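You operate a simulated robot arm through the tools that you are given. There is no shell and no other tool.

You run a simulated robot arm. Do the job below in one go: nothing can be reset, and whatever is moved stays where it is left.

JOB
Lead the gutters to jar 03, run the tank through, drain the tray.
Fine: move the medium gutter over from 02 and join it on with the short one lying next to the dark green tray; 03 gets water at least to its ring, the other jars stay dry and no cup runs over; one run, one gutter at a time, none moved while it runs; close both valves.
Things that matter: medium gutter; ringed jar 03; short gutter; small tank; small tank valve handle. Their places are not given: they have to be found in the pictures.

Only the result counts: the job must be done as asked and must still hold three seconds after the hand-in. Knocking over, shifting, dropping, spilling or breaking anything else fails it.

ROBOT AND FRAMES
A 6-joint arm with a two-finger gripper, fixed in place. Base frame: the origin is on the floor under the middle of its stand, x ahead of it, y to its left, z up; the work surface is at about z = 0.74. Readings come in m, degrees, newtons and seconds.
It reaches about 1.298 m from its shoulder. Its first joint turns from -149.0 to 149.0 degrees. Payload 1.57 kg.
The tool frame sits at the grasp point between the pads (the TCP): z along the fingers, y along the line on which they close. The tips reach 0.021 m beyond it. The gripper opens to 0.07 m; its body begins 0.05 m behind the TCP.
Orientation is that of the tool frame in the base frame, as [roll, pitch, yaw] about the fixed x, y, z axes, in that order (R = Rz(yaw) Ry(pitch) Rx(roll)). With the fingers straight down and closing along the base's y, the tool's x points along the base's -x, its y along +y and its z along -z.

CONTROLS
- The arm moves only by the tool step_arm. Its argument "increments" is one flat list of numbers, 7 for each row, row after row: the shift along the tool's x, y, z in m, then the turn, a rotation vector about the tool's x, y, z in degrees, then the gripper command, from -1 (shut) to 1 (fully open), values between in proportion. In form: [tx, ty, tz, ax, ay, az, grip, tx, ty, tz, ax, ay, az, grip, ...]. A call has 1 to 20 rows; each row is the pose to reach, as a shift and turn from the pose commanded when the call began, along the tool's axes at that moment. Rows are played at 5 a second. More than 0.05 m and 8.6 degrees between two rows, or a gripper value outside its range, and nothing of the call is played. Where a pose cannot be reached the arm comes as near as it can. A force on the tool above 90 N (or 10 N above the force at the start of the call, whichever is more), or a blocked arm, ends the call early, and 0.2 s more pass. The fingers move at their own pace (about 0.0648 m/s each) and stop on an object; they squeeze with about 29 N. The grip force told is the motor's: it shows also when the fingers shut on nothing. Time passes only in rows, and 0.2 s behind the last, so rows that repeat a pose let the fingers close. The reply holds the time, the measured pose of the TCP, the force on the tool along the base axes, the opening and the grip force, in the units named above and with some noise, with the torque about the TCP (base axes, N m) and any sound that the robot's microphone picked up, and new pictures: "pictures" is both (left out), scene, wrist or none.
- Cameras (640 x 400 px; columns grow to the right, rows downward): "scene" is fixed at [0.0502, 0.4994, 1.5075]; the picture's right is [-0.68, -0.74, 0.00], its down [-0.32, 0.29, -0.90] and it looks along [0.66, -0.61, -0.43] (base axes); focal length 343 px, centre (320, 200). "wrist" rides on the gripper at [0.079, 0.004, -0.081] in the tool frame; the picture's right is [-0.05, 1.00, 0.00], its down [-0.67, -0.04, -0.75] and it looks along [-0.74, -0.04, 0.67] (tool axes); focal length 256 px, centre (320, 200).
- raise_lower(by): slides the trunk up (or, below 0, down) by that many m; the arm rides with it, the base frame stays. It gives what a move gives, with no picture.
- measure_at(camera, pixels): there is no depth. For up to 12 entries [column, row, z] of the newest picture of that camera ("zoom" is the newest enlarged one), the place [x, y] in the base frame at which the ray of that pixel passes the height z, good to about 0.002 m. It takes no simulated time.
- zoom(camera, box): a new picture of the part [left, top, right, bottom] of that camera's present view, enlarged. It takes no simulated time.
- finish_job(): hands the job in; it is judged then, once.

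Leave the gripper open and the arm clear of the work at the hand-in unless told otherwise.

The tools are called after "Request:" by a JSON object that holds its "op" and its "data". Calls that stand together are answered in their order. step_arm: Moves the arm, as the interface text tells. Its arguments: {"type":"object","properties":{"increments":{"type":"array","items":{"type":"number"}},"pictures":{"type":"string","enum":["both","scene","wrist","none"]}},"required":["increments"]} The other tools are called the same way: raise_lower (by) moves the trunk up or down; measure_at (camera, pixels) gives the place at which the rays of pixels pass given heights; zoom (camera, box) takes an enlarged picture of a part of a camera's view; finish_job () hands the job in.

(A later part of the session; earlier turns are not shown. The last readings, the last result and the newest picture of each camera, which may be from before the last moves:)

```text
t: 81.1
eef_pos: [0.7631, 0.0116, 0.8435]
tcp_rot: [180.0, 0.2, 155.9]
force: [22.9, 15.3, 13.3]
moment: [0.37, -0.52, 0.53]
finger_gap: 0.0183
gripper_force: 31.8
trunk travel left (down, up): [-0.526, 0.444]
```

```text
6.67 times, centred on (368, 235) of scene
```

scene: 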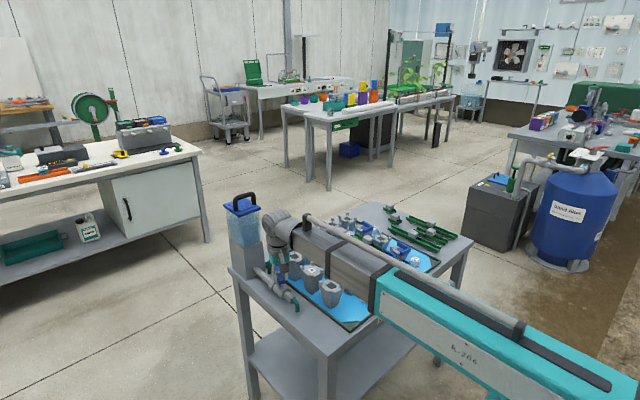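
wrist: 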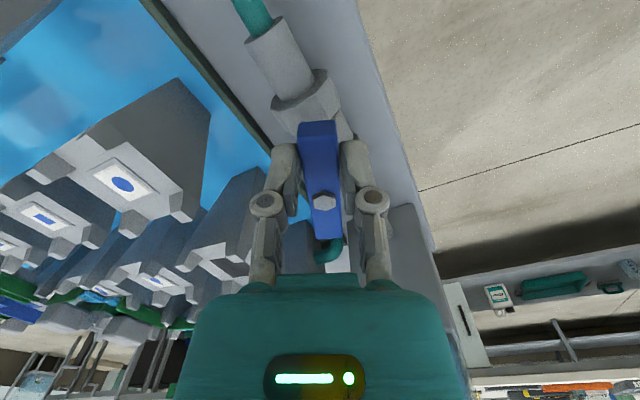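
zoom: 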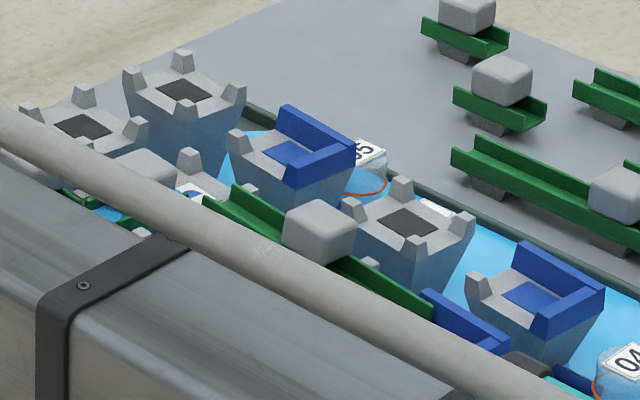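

The tank level is now visibly dropping and water shows in the upper gutters. I'll zoom in there to see the flow and check for any overflow.

Request:
{"op": "zoom", "data": {"camera": "wrist", "box": [0, 250, 160, 350]}}

Request:
{"op": "zoom", "data": {"camera": "scene", "box": [315, 218, 363, 248]}}

Request:
{"op": "step_arm", "data": {"increments": [0, 0, 0, 0, 0, 0, -1, 0, 0, 0, 0, 0, 0, -1, 0, 0, 0, 0, 0, 0, -1], "pictures": "both"}}

Request:
{"op": "zoom", "data": {"camera": "wrist", "box": [0, 250, 160, 350]}}

Request:
{"op": "zoom", "data": {"camera": "scene", "box": [315, 218, 363, 248]}}

Request:
{"op": "zoom", "data": {"camera": "scene", "box": [220, 195, 300, 245]}}

```text
4.00 times, centred on (80, 300) of wrist
```

zoom: 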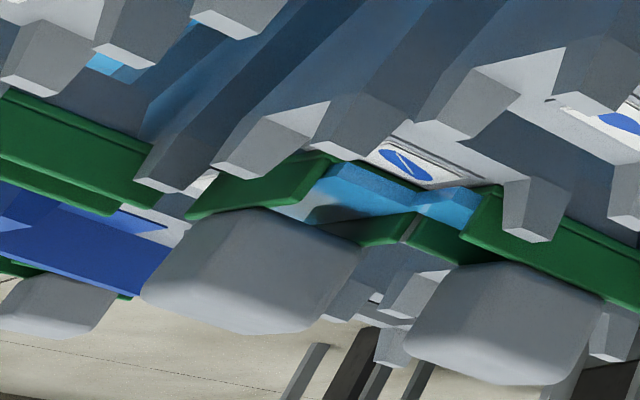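

```text
13.33 times, centred on (339, 233) of scene
```

zoom: 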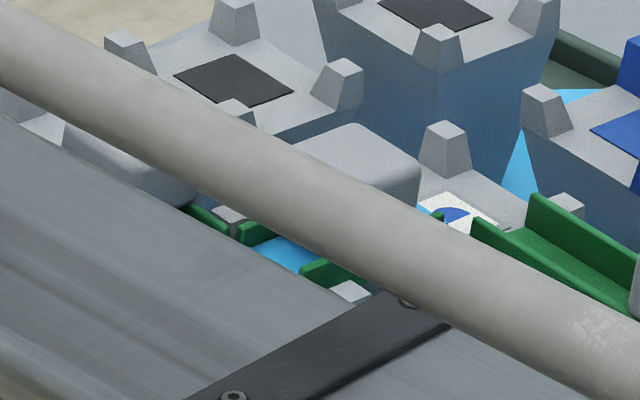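

```text
t: 81.9
eef_pos: [0.7632, 0.0108, 0.8432]
tcp_rot: [179.9, 0.2, 155.9]
force: [20.2, 15.8, 10.4]
moment: [0.23, -0.72, 0.56]
finger_gap: 0.0187
gripper_force: 32.0
trunk travel left (down, up): [-0.526, 0.444]
```

scene: 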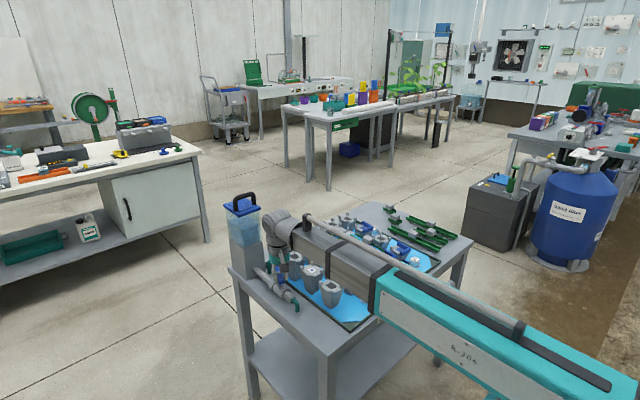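
wrist: 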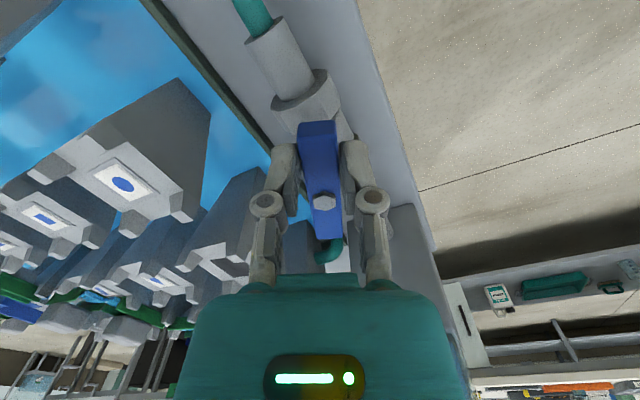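

```text
4.00 times, centred on (80, 300) of wrist
```

zoom: 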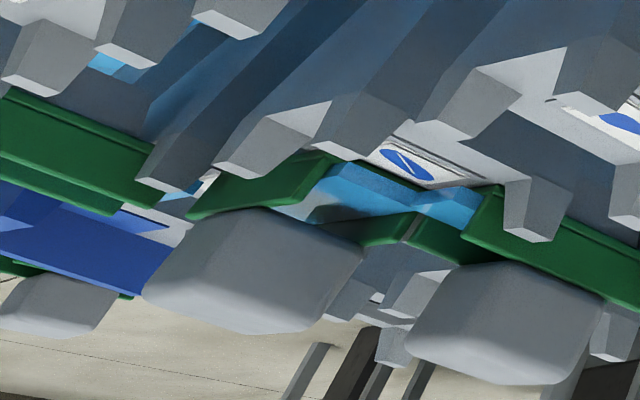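

```text
13.33 times, centred on (339, 233) of scene
```

zoom: 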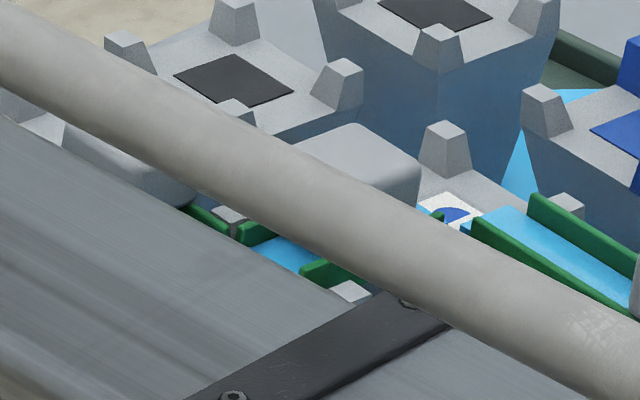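

```text
8.00 times, centred on (260, 220) of scene
```

zoom: 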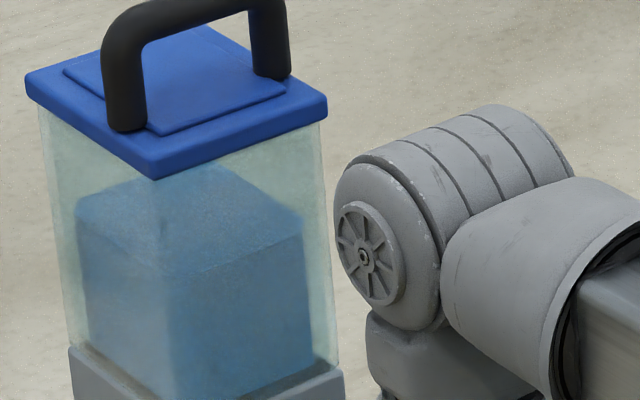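

Water has reached the medium gutter and the stream looks clean. I'll look at jar 03 and keep holding the valve here.

Request:
{"op": "step_arm", "data": {"increments": [0, 0, 0, 0, 0, 0, -1, 0, 0, 0, 0, 0, 0, -1, 0, 0, 0, 0, 0, 0, -1], "pictures": "both"}}

Request:
{"op": "zoom", "data": {"camera": "scene", "box": [360, 235, 440, 285]}}

Request:
{"op": "zoom", "data": {"camera": "scene", "box": [220, 195, 300, 245]}}

Request:
{"op": "zoom", "data": {"camera": "wrist", "box": [0, 250, 160, 350]}}

```text
t: 82.7
eef_pos: [0.7633, 0.0103, 0.8422]
tcp_rot: [180.0, 0.2, 156.0]
force: [18.5, 15.0, 8.9]
moment: [0.2, -0.81, 0.54]
finger_gap: 0.0186
gripper_force: 32.3
trunk travel left (down, up): [-0.526, 0.444]
```

scene: 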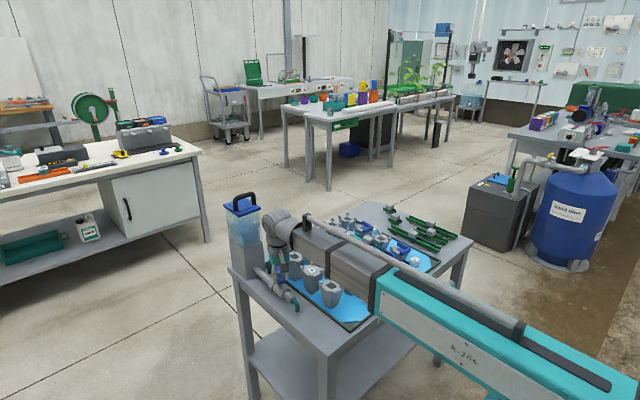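
wrist: 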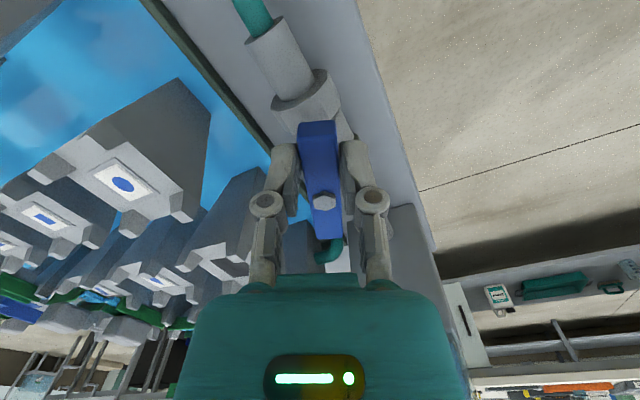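

```text
8.00 times, centred on (400, 260) of scene
```

zoom: 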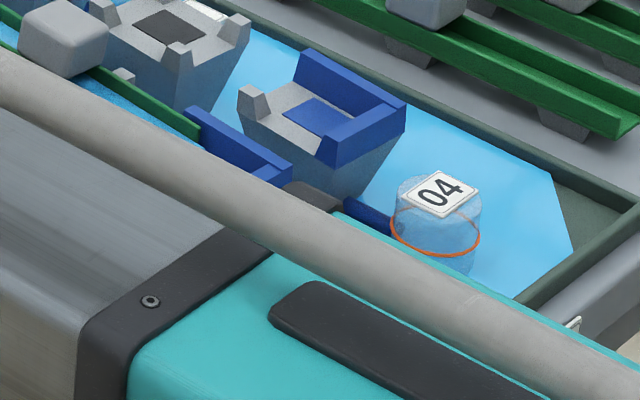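

```text
8.00 times, centred on (260, 220) of scene
```

zoom: 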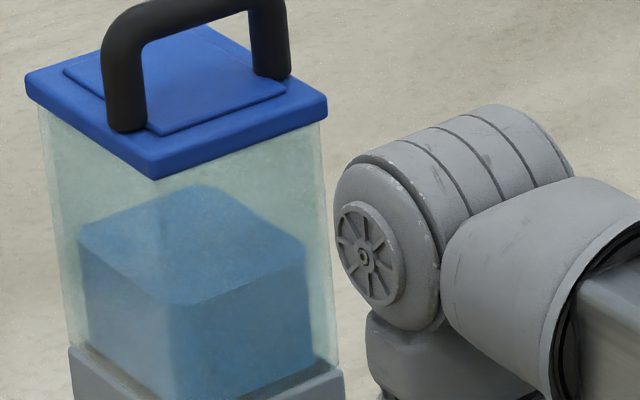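

```text
4.00 times, centred on (80, 300) of wrist
```

zoom: 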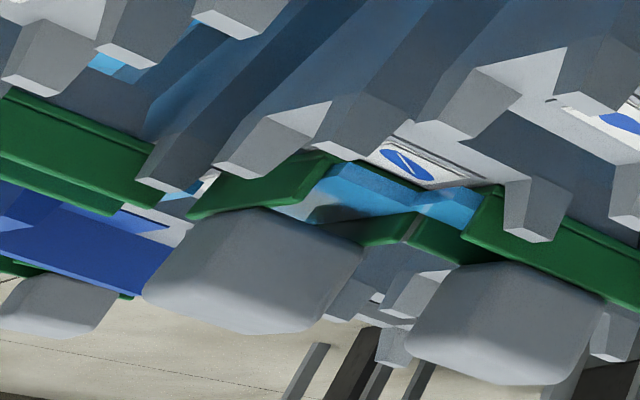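

The tank is emptying steadily, with roughly 2–3 s left at this rate. Jar 03 is hidden behind the boom for now, so I'll keep holding and check again.

Request:
{"op": "step_arm", "data": {"increments": [0, 0, 0, 0, 0, 0, -1, 0, 0, 0, 0, 0, 0, -1, 0, 0, 0, 0, 0, 0, -1, 0, 0, 0, 0, 0, 0, -1, 0, 0, 0, 0, 0, 0, -1, 0, 0, 0, 0, 0, 0, -1], "pictures": "both"}}

Request:
{"op": "zoom", "data": {"camera": "scene", "box": [220, 195, 300, 245]}}

Request:
{"op": "zoom", "data": {"camera": "wrist", "box": [0, 250, 160, 350]}}

Request:
{"op": "zoom", "data": {"camera": "scene", "box": [330, 215, 410, 265]}}

```text
t: 84.1
eef_pos: [0.763, 0.0096, 0.8434]
tcp_rot: [180.0, 0.2, 155.9]
force: [18.3, 16.4, 8.6]
moment: [0.23, -0.69, 0.49]
finger_gap: 0.0186
gripper_force: 31.9
trunk travel left (down, up): [-0.526, 0.444]
```

scene: 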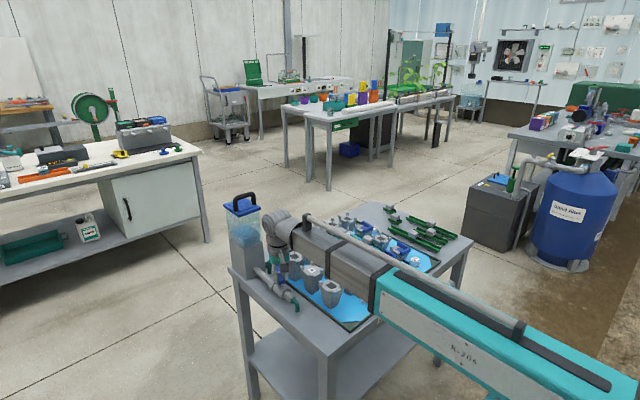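
wrist: 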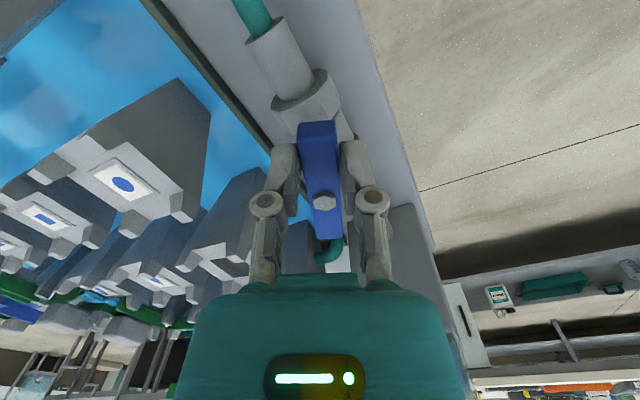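

```text
8.00 times, centred on (260, 220) of scene
```

zoom: 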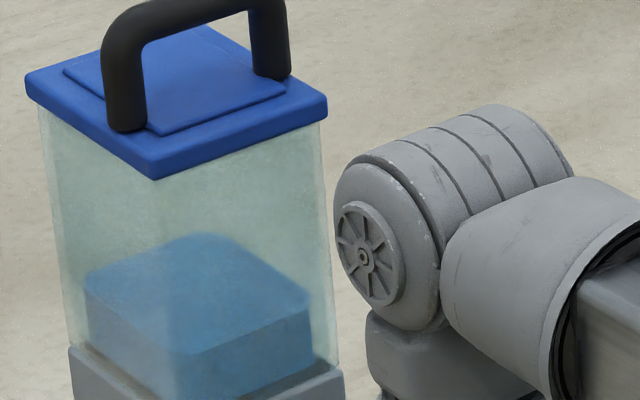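

```text
4.00 times, centred on (80, 300) of wrist
```

zoom: 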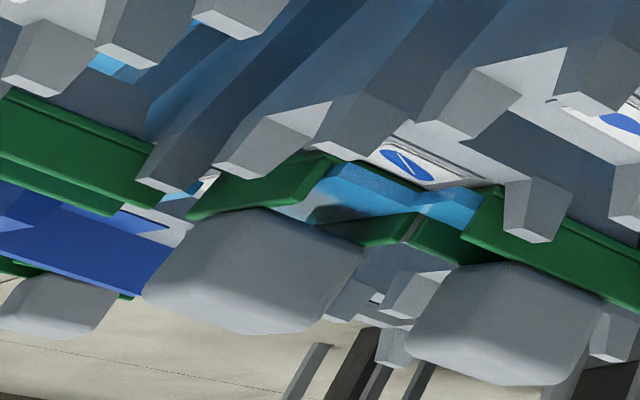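

```text
8.00 times, centred on (370, 240) of scene
```

zoom: 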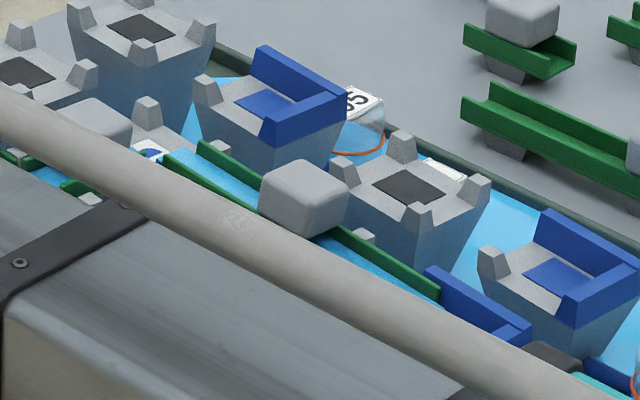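

The flow is steady along the medium gutter toward 03. I'll keep waiting.

Request:
{"op": "step_arm", "data": {"increments": [0, 0, 0, 0, 0, 0, -1, 0, 0, 0, 0, 0, 0, -1, 0, 0, 0, 0, 0, 0, -1, 0, 0, 0, 0, 0, 0, -1, 0, 0, 0, 0, 0, 0, -1, 0, 0, 0, 0, 0, 0, -1, 0, 0, 0, 0, 0, 0, -1, 0, 0, 0, 0, 0, 0, -1], "pictures": "both"}}

Request:
{"op": "zoom", "data": {"camera": "scene", "box": [220, 195, 300, 245]}}

Request:
{"op": "zoom", "data": {"camera": "wrist", "box": [0, 250, 160, 350]}}

Request:
{"op": "zoom", "data": {"camera": "scene", "box": [330, 215, 410, 265]}}

```text
t: 85.9
eef_pos: [0.7628, 0.01, 0.8447]
tcp_rot: [180.0, 0.1, 155.8]
force: [19.3, 16.2, 8.6]
moment: [0.32, -0.42, 0.54]
finger_gap: 0.0188
gripper_force: 31.5
trunk travel left (down, up): [-0.526, 0.444]
```

scene: 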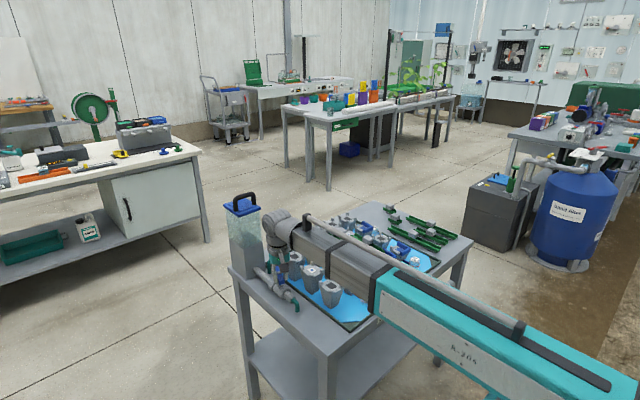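
wrist: 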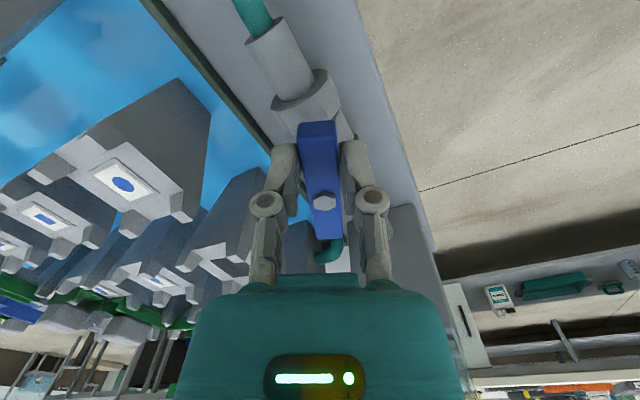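

```text
8.00 times, centred on (260, 220) of scene
```

zoom: 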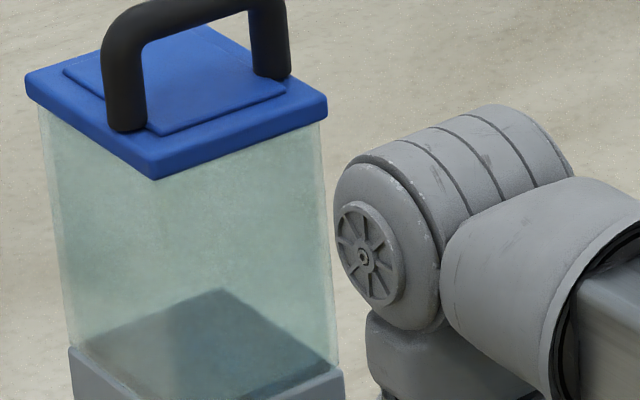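

```text
4.00 times, centred on (80, 300) of wrist
```

zoom: 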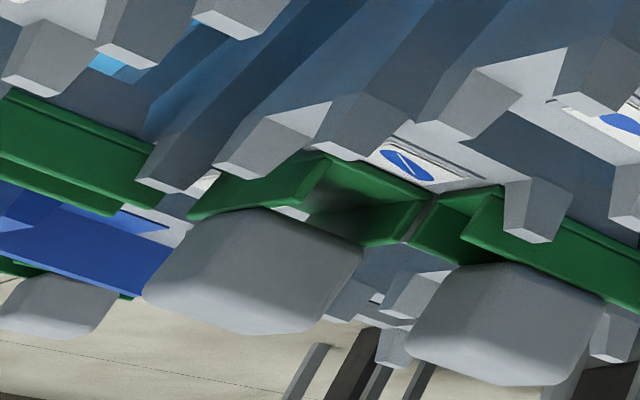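

```text
8.00 times, centred on (370, 240) of scene
```

zoom: 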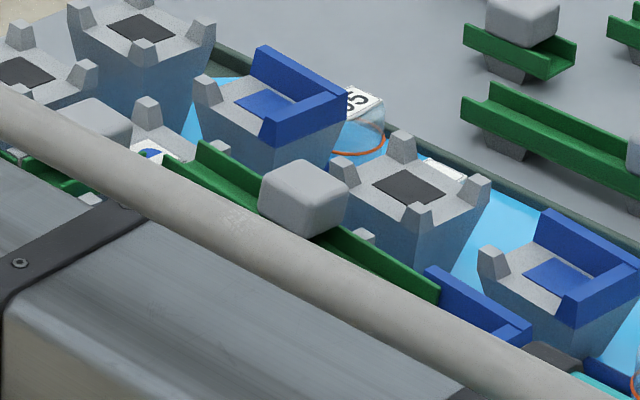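

The tank is empty and the gutters have run dry, so I'll close the tank valve by turning the handle back clockwise along the same arc to its stop.

Request:
{"op": "step_arm", "data": {"increments": [0, 0.0033, 0, 0, 0, 8.2, -1, -0.0005, 0.0066, 0, 0, 0, 16.4, -1, -0.0014, 0.0098, 0, 0, 0, 24.6, -1, -0.0028, 0.0129, 0, 0, 0, 32.8, -1, -0.0047, 0.0157, 0, 0, 0, 41, -1, -0.0069, 0.0182, 0, 0, 0, 49.2, -1, -0.0094, 0.0204, 0, 0, 0, 57.4, -1, -0.0122, 0.0222, 0, 0, 0, 65.6, -1, -0.0135, 0.0228, 0, 0, 0, 69, -1, -0.0135, 0.0228, 0, 0, 0, 69, -1], "pictures": "both"}}

Request:
{"op": "zoom", "data": {"camera": "wrist", "box": [224, 80, 416, 200]}}

```text
t: 88.1
eef_pos: [0.7842, 0.0241, 0.8426]
tcp_rot: [179.8, 0.2, 86.9]
force: [22.0, 17.0, 8.9]
moment: [0.43, -0.4, 0.53]
finger_gap: 0.019
gripper_force: 32.1
trunk travel left (down, up): [-0.526, 0.444]
```

scene: 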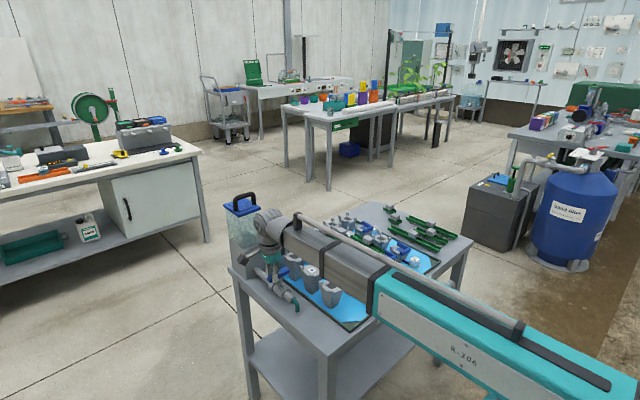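
wrist: 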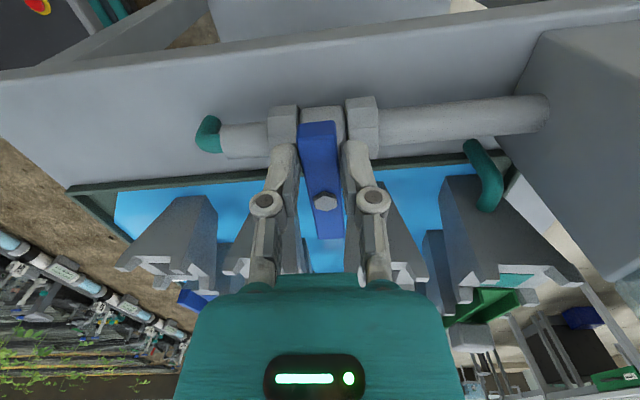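

```text
3.33 times, centred on (320, 140) of wrist
```

zoom: 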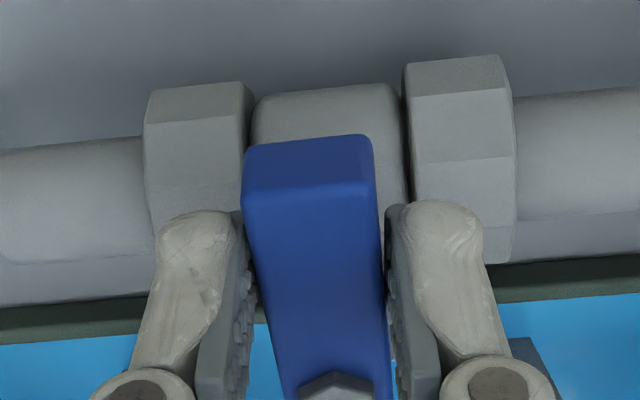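

The handle is near its closed position. The pads aren't exactly parallel to the bar, so I'll turn a further 5° to make sure it reaches the stop, then check.

Request:
{"op": "step_arm", "data": {"increments": [0, 0.0012, 0, 0, 0, 3, -1, 0, 0.0022, 0, 0, 0, 5.5, -1, 0, 0.0022, 0, 0, 0, 5.5, -1], "pictures": "wrist"}}

Request:
{"op": "zoom", "data": {"camera": "wrist", "box": [224, 80, 416, 200]}}

```text
t: 88.9
eef_pos: [0.7852, 0.025, 0.8447]
tcp_rot: [-179.9, 0.1, 81.3]
force: [6.7, 8.5, -2.7]
moment: [0.23, -0.21, 0.63]
finger_gap: 0.0201
gripper_force: 31.7
trunk travel left (down, up): [-0.526, 0.444]
```

wrist: 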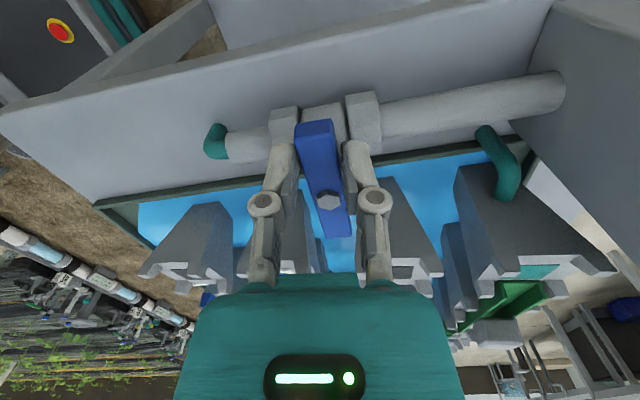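

```text
3.33 times, centred on (320, 140) of wrist
```

zoom: 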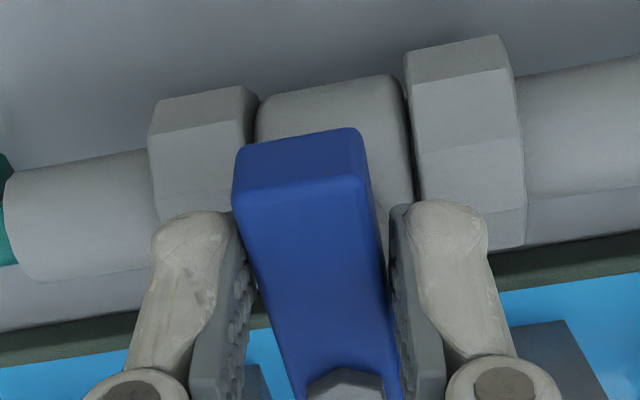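

The side force dropped by 15 N and the bar stopped following, so the handle is at its closed stop. I'll release, raise, and verify from above.

Request:
{"op": "step_arm", "data": {"increments": [0, 0, 0, 0, 0, 0, -0.2, 0, 0, 0, 0, 0, 0, 0.1, 0, 0, 0, 0, 0, 0, 0.1], "pictures": "none"}}

Request:
{"op": "raise_lower", "data": {"by": 0.12}}

Request:
{"op": "step_arm", "data": {"increments": [0, 0, 0, 0, 0, -8.2, 0.1, 0, 0, 0, 0, 0, -16.4, 0.1, 0, 0, 0, 0, 0, -24.6, 0.1, 0, 0, 0, 0, 0, -32.8, 0.1, 0, 0, 0, 0, 0, -41, 0.1, 0, 0, 0, 0, 0, -49.2, 0.1, 0, 0, 0, 0, 0, -57.4, 0.1, 0, 0, 0, 0, 0, -65.6, 0.1, 0, 0, 0, 0, 0, -73.8, 0.1, 0, 0, 0, 0, 0, -82, 0.1, 0, 0, 0, 0, 0, -90.2, 0.1, 0, 0, 0, 0, 0, -98.4, 0.1], "pictures": "both"}}

Request:
{"op": "zoom", "data": {"camera": "wrist", "box": [240, 20, 400, 120]}}

```text
t: 89.7
eef_pos: [0.7858, 0.0238, 0.8451]
tcp_rot: [-179.9, 0.2, 81.3]
force: [0.6, 0.4, -0.3]
moment: [-0.01, 0.01, 0.0]
finger_gap: 0.0383
gripper_force: 0.0
trunk travel left (down, up): [-0.526, 0.444]
```

```text
t: 91.2
eef_pos: [0.7856, 0.0251, 0.965]
tcp_rot: [180.0, 0.1, 81.4]
force: [-0.4, -0.1, -0.6]
moment: [0.04, -0.01, 0.01]
finger_gap: 0.0387
gripper_force: 0.1
trunk travel left (down, up): [-0.646, 0.324]
```

```text
t: 93.8
eef_pos: [0.786, 0.0258, 0.9641]
tcp_rot: [-179.9, 0.0, 179.9]
force: [-0.4, 0.0, -1.1]
moment: [0.02, 0.0, -0.02]
finger_gap: 0.0384
gripper_force: 0.0
trunk travel left (down, up): [-0.646, 0.324]
```

scene: 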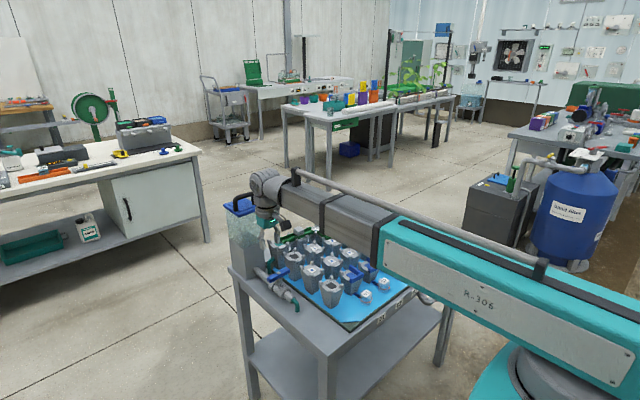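
wrist: 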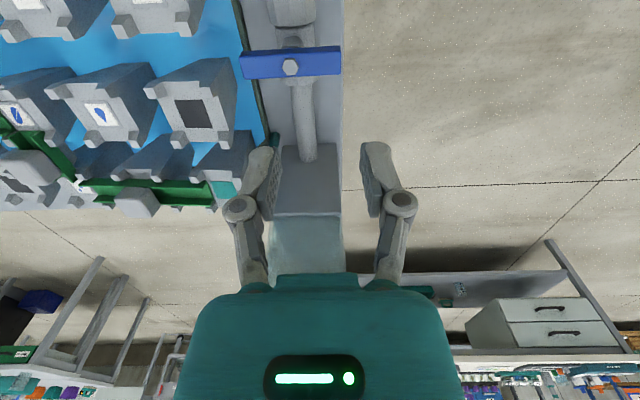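

```text
4.00 times, centred on (320, 70) of wrist
```

zoom: 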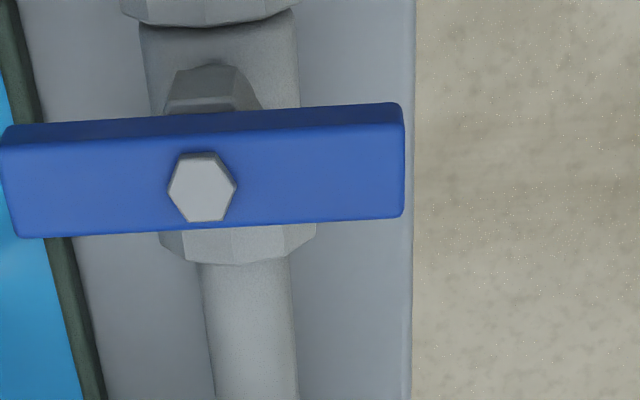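

Request:
{"op": "measure_at", "data": {"camera": "wrist", "pixels": [[244, 79, 0.833], [340.5, 73.8, 0.833], [246, 55, 0.833], [338, 52.5, 0.833], [290.5, 66.8, 0.836]]}}

Request:
{"op": "zoom", "data": {"camera": "scene", "box": [258, 258, 302, 286]}}

Request:
{"op": "zoom", "data": {"camera": "scene", "box": [330, 240, 426, 300]}}

```text
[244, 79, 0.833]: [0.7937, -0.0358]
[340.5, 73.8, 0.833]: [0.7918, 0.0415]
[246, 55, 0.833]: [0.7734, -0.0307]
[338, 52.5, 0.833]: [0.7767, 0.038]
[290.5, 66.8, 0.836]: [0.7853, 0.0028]
```

```text
14.29 times, centred on (280, 272) of scene
```

zoom: 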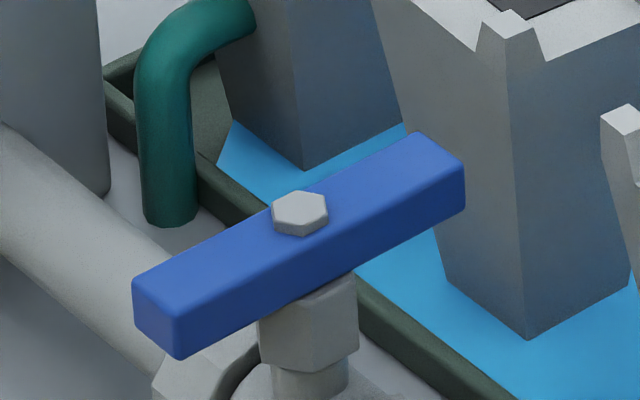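

```text
6.67 times, centred on (378, 270) of scene
```

zoom: 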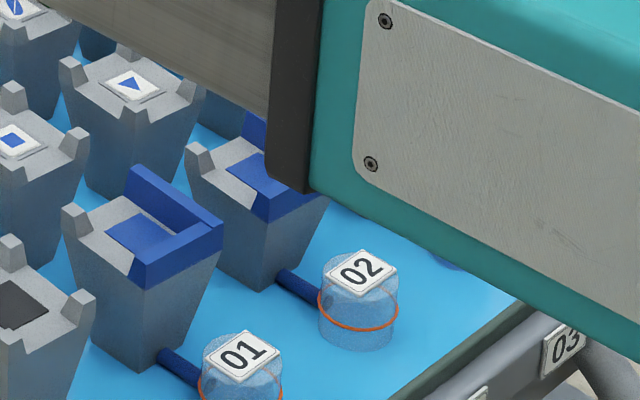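

In the scene zoom the handle looks identical to the initial closed picture, so the tank valve is closed. I'll retract to look at jar 03, the tray and the drain valve.

Request:
{"op": "raise_lower", "data": {"by": 0.15}}

Request:
{"op": "step_arm", "data": {"increments": [0.04, -0.025, 0, 0, 0, 0, 0.5, 0.08, -0.05, 0, 0, 0, 0, 1, 0.12, -0.075, 0, 0, 0, 0, 1, 0.16, -0.1, 0, 0, 0, 0, 1, 0.2, -0.13, 0, 0, 0, 0, 1, 0.24, -0.16, 0, 0, 0, 0, 1, 0.28, -0.19, 0, 0, 0, 0, 1, 0.31, -0.22, 0, 0, 0, 0, 1, 0.34, -0.25, 0, 0, 0, 0, 1, 0.37, -0.28, 0, 0, 0, 0, 1, 0.38, -0.32, 0, 0, 0, 0, 1, 0.38, -0.35, 0, 0, 0, 0, 1], "pictures": "both"}}

Request:
{"op": "zoom", "data": {"camera": "scene", "box": [330, 240, 426, 300]}}

Request:
{"op": "zoom", "data": {"camera": "scene", "box": [270, 210, 366, 270]}}

Request:
{"op": "zoom", "data": {"camera": "wrist", "box": [220, 40, 380, 140]}}

```text
t: 95.5
eef_pos: [0.7867, 0.0251, 1.1152]
tcp_rot: [180.0, 0.1, 179.8]
force: [0.7, 0.5, 1.1]
moment: [0.0, 0.02, 0.02]
finger_gap: 0.0387
gripper_force: 0.0
trunk travel left (down, up): [-0.796, 0.174]
```

```text
t: 98.1
eef_pos: [0.4097, -0.3292, 1.1148]
tcp_rot: [180.0, 0.0, 179.7]
force: [0.5, 0.1, -0.5]
moment: [-0.04, 0.01, 0.02]
finger_gap: 0.0701
gripper_force: 0.1
out of reach, approached as far as the arm can: row 7, 8, 9, 10, 11, 12
trunk travel left (down, up): [-0.796, 0.174]
```

scene: 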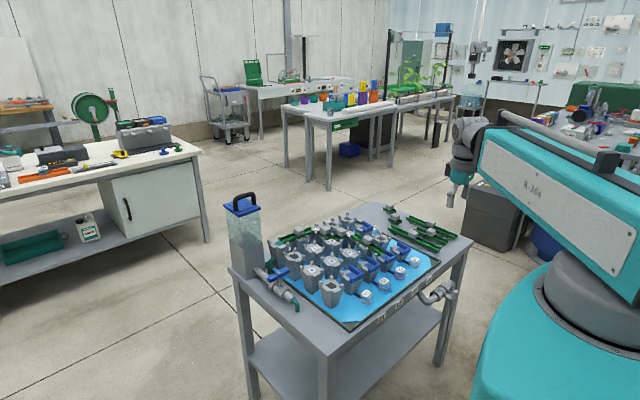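
wrist: 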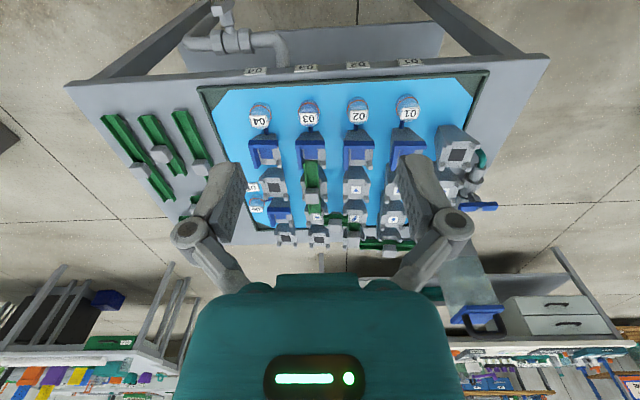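

```text
6.67 times, centred on (378, 270) of scene
```

zoom: 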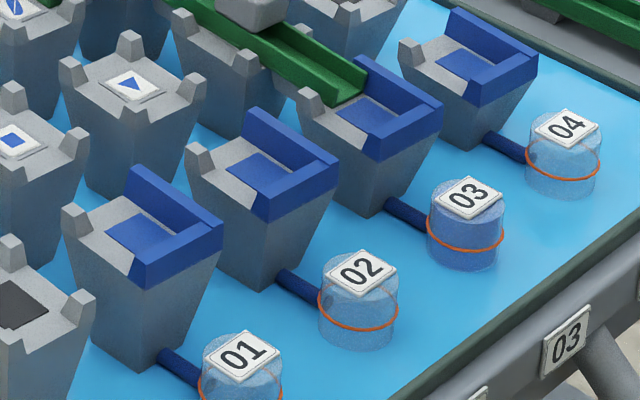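

```text
6.67 times, centred on (318, 240) of scene
```

zoom: 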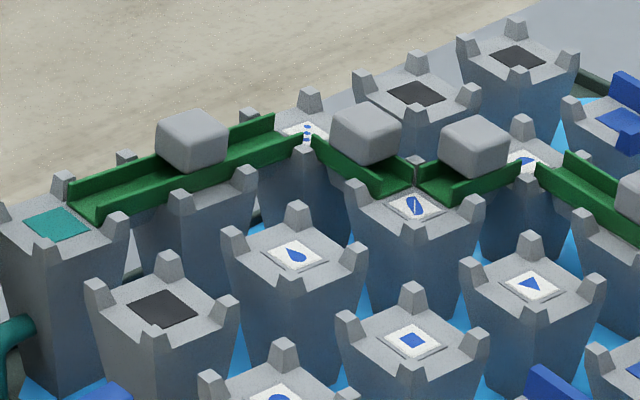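

```text
4.00 times, centred on (300, 90) of wrist
```

zoom: 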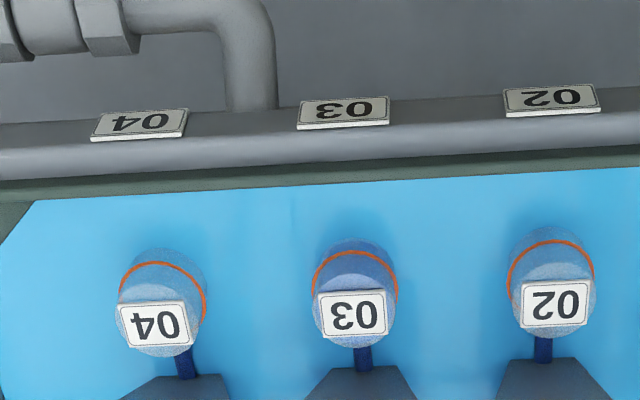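

Jar 03 is full of blue water and the others are clear. I'll zoom in on jar 03's level and on the drain valve.

Request:
{"op": "zoom", "data": {"camera": "scene", "box": [378, 256, 418, 281]}}

Request:
{"op": "zoom", "data": {"camera": "scene", "box": [405, 265, 469, 305]}}

Request:
{"op": "zoom", "data": {"camera": "wrist", "box": [170, 0, 298, 80]}}

Request:
{"op": "zoom", "data": {"camera": "scene", "box": [280, 260, 440, 360]}}

```text
16.00 times, centred on (398, 268) of scene
```

zoom: 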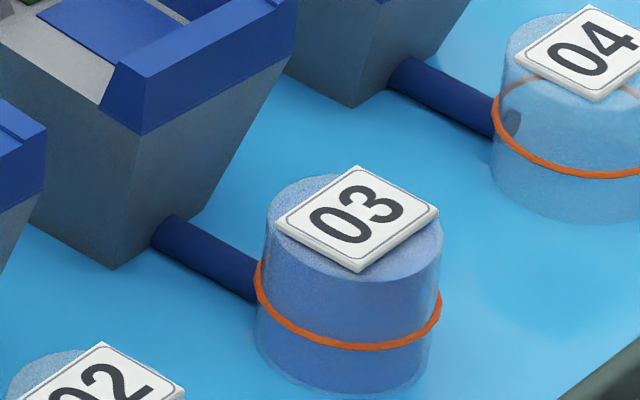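

```text
10.00 times, centred on (437, 285) of scene
```

zoom: 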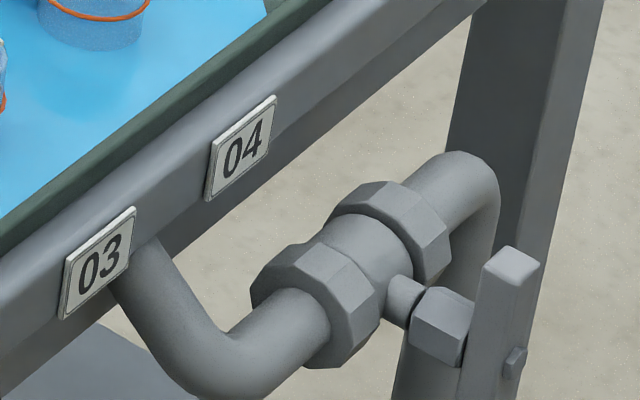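

```text
5.00 times, centred on (234, 40) of wrist
```

zoom: 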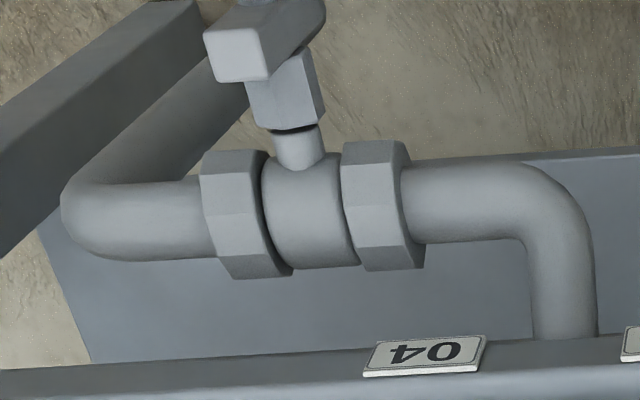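

```text
4.00 times, centred on (360, 310) of scene
```

zoom: 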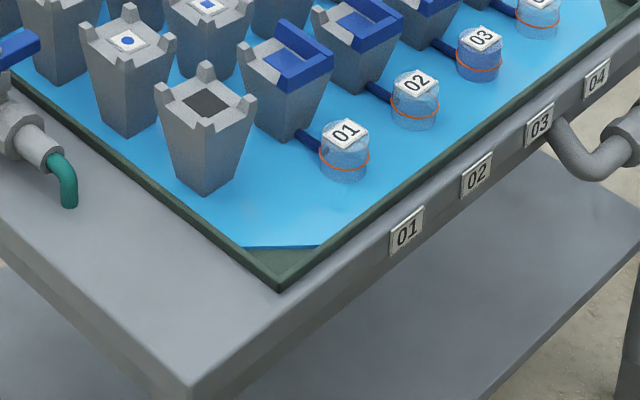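

Jar 03 is filled well above its ring. The drain valve sits under the front edge: its pipe runs along y, the stem points toward the robot, and the grey handle bar stands vertical, across the pipe, so it's closed. I'll triangulate the handle.

Request:
{"op": "measure_at", "data": {"camera": "scene", "pixels": [[456.5, 291, 0.6], [456.5, 291, 0.7], [456.5, 301.2, 0.55], [456.5, 301.2, 0.65], [447.5, 297, 0.6], [440, 290, 0.6], [440, 290, 0.7]]}}

Request:
{"op": "measure_at", "data": {"camera": "wrist", "pixels": [[217.4, 10, 0.6], [217.4, 10, 0.7], [229, 28, 0.6], [229, 28, 0.7], [232, 42, 0.6], [232, 42, 0.7]]}}

Request:
{"op": "zoom", "data": {"camera": "scene", "box": [430, 276, 478, 306]}}

Request:
{"op": "zoom", "data": {"camera": "scene", "box": [430, 290, 478, 320]}}

```text
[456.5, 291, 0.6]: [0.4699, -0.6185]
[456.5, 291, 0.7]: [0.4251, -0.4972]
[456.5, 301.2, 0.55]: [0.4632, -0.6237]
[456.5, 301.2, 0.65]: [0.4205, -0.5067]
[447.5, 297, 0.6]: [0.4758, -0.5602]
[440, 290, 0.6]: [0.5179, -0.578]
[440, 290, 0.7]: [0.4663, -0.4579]
```

```text
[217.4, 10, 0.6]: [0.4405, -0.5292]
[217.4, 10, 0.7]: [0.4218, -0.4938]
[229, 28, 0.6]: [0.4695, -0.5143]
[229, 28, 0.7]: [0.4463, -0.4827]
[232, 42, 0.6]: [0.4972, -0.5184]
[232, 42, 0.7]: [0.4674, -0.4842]
```

```text
13.33 times, centred on (454, 291) of scene
```

zoom: 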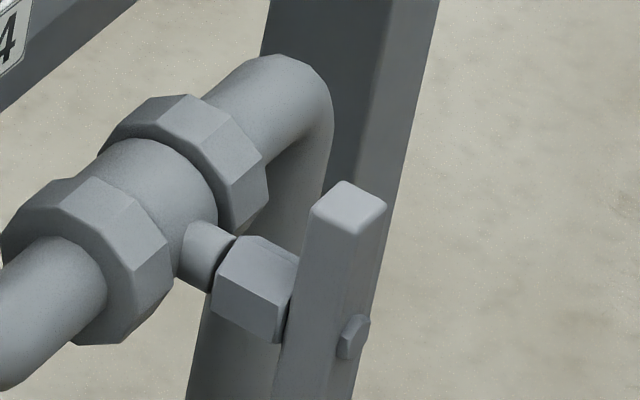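

```text
13.33 times, centred on (454, 305) of scene
```

zoom: 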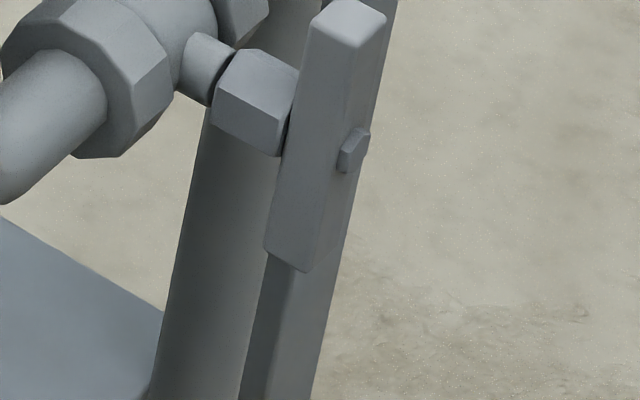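

The drain handle's centre is at about (0.422, -0.49, 0.667), a vertical bar in front of the table edge that turns about the x axis. Pushing its top end sideways should turn it. I'll move in front of it for a closer look.

Request:
{"op": "raise_lower", "data": {"by": -0.1}}

Request:
{"op": "step_arm", "data": {"increments": [0.0, -0.04, 0, 0, 0, 0, 1, 0.01, -0.08, 0, 0, 0, 0, 1, 0.02, -0.12, 0, 0, 0, 0, 1, 0.04, -0.16, 0, 0, 0, 0, 1, 0.05, -0.165, 0, 0, 0, 0, 1], "pictures": "both"}}

Request:
{"op": "zoom", "data": {"camera": "wrist", "box": [220, 0, 420, 125]}}

```text
t: 99.5
eef_pos: [0.4102, -0.3303, 1.0143]
tcp_rot: [-180.0, 0.0, 179.8]
force: [0.3, -0.3, 0.1]
moment: [0.0, 0.01, -0.03]
finger_gap: 0.0703
gripper_force: 0.1
trunk travel left (down, up): [-0.696, 0.274]
```

```text
t: 100.7
eef_pos: [0.3585, -0.4943, 1.0151]
tcp_rot: [180.0, 0.0, 179.9]
force: [0.8, 0.2, 0.2]
moment: [0.0, -0.01, -0.02]
finger_gap: 0.0704
gripper_force: 0.1
trunk travel left (down, up): [-0.696, 0.274]
```

scene: 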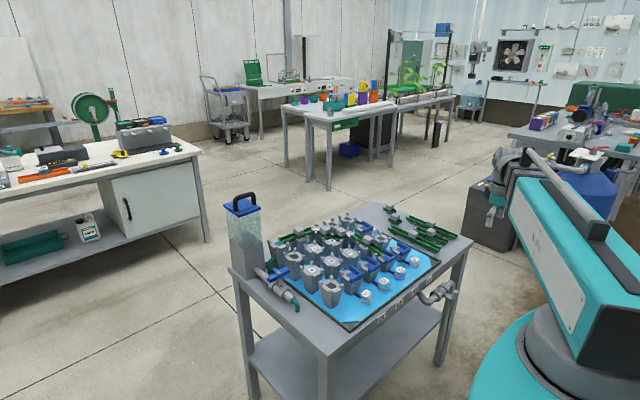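
wrist: 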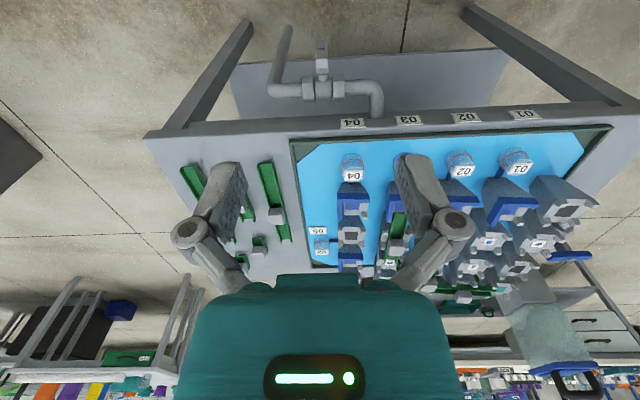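

```text
3.20 times, centred on (320, 62) of wrist
```

zoom: 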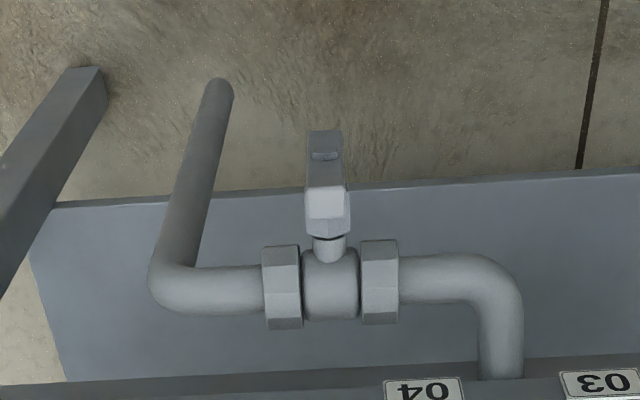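

The drain valve is visible at (322, 70) with its handle standing up. I'll lower for a closer view.

Request:
{"op": "raise_lower", "data": {"by": -0.13}}

Request:
{"op": "step_arm", "data": {"increments": [0.0, 0, 0, 0, 0, 0, 0], "pictures": "both"}}

Request:
{"op": "zoom", "data": {"camera": "wrist", "box": [256, 60, 384, 140]}}

Request:
{"op": "zoom", "data": {"camera": "scene", "box": [430, 280, 478, 310]}}

```text
t: 102.2
eef_pos: [0.3591, -0.4931, 0.8856]
tcp_rot: [-180.0, 0.0, 179.8]
force: [0.0, 1.0, -0.8]
moment: [-0.02, 0.02, -0.03]
finger_gap: 0.0702
gripper_force: 0.1
trunk travel left (down, up): [-0.566, 0.404]
```

```text
t: 102.6
eef_pos: [0.3596, -0.494, 0.8849]
tcp_rot: [-180.0, 0.0, 179.8]
force: [0.0, 0.6, -0.2]
moment: [0.02, -0.02, -0.02]
finger_gap: 0.0359
gripper_force: 0.5
trunk travel left (down, up): [-0.566, 0.404]
```

scene: 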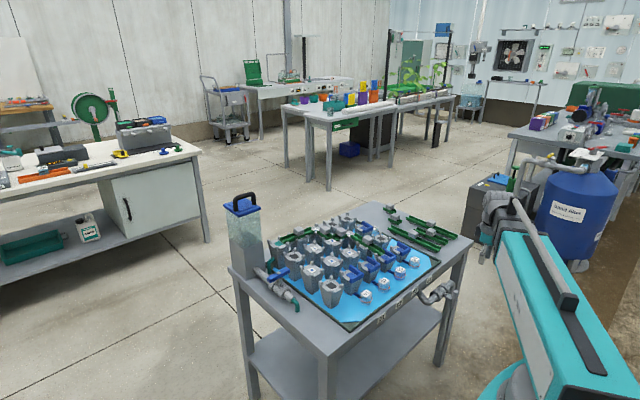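
wrist: 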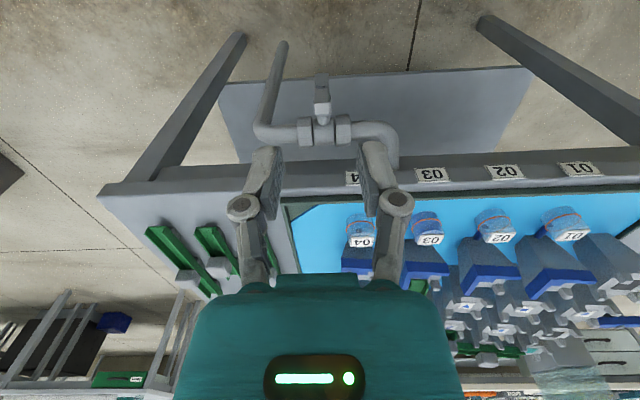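

```text
5.00 times, centred on (320, 100) of wrist
```

zoom: 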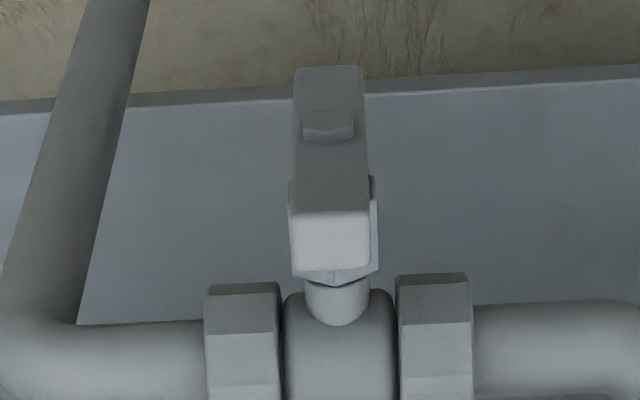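

```text
13.33 times, centred on (454, 295) of scene
```

zoom: 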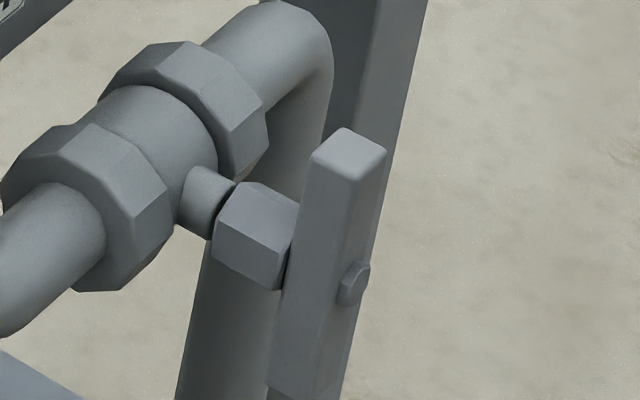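

Request:
{"op": "measure_at", "data": {"camera": "scene", "pixels": [[456.1, 291.4, 0.68], [456.1, 291.4, 0.72], [456.6, 301.2, 0.65], [456.6, 301.2, 0.68], [444, 291, 0.7], [444, 291, 0.72]]}}

Request:
{"op": "measure_at", "data": {"camera": "wrist", "pixels": [[322.4, 108.2, 0.68], [322.4, 108.2, 0.72], [321.8, 85.6, 0.65], [321.8, 85.6, 0.68], [304, 118.5, 0.7], [342, 117, 0.7], [314.4, 102.8, 0.704], [330, 102, 0.704], [350, 163, 0.74], [322, 73.5, 0.63], [311, 150, 0.74]]}}

```text
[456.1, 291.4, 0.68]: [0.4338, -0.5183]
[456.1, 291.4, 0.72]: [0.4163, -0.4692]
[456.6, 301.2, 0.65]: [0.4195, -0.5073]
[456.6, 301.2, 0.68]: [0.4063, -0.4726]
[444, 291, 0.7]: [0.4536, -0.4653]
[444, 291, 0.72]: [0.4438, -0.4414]
```

```text
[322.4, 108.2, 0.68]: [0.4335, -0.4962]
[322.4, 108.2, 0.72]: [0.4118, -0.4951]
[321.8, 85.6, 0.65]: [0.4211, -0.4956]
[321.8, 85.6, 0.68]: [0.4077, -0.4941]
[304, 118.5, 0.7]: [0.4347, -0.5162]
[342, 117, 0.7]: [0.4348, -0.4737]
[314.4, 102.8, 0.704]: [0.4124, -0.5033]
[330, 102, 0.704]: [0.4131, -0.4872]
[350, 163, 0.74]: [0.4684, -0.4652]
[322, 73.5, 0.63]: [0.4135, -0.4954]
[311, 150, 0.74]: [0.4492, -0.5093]
```

The drain handle's axis is at y ≈ -0.495, z ≈ 0.661, with the bar top at 0.698 and bar x from 0.417 to 0.432. I'll turn the tool to yaw -90 with the gripper fully open, so that its +x finger can act as a pusher in the bar's plane while the body stays clear of the table.

Request:
{"op": "step_arm", "data": {"increments": [0, 0, 0, 0, 0, -8.2, 1, 0, 0, 0, 0, 0, -16.4, 1, 0, 0, 0, 0, 0, -24.6, 1, 0, 0, 0, 0, 0, -32.8, 1, 0, 0, 0, 0, 0, -41, 1, 0, 0, 0, 0, 0, -49.2, 1, 0, 0, 0, 0, 0, -57.4, 1, 0, 0, 0, 0, 0, -65.6, 1, 0, 0, 0, 0, 0, -73.8, 1, 0, 0, 0, 0, 0, -82, 1, 0, 0, 0, 0, 0, -90, 1], "pictures": "none"}}

Request:
{"op": "step_arm", "data": {"increments": [0.02, -0.008, 0, 0, 0, 0, 1, 0.04, -0.018, 0, 0, 0, 0, 1, 0.04, -0.018, 0, 0, 0, 0, 1], "pictures": "both"}}

```text
t: 105.0
eef_pos: [0.3583, -0.4932, 0.8848]
tcp_rot: [-180.0, 0.0, -90.1]
force: [0.5, 0.2, 1.0]
moment: [0.01, 0.02, -0.03]
finger_gap: 0.0702
gripper_force: 0.1
trunk travel left (down, up): [-0.566, 0.404]
```

```text
t: 105.8
eef_pos: [0.3772, -0.5348, 0.8829]
tcp_rot: [179.9, 0.1, -90.1]
force: [-0.4, -0.2, 0.1]
moment: [0.05, 0.0, 0.01]
finger_gap: 0.0701
gripper_force: 0.0
trunk travel left (down, up): [-0.566, 0.404]
```

scene: 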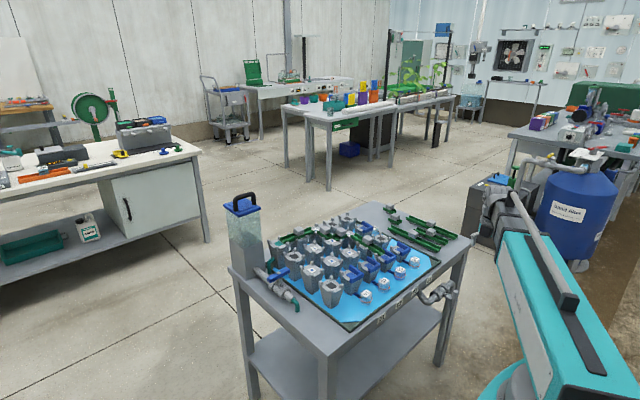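
wrist: 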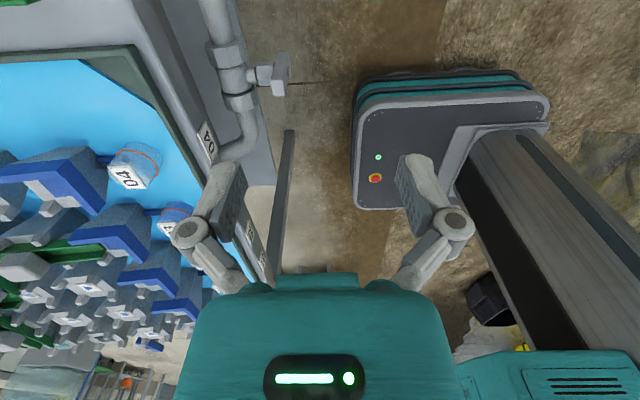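

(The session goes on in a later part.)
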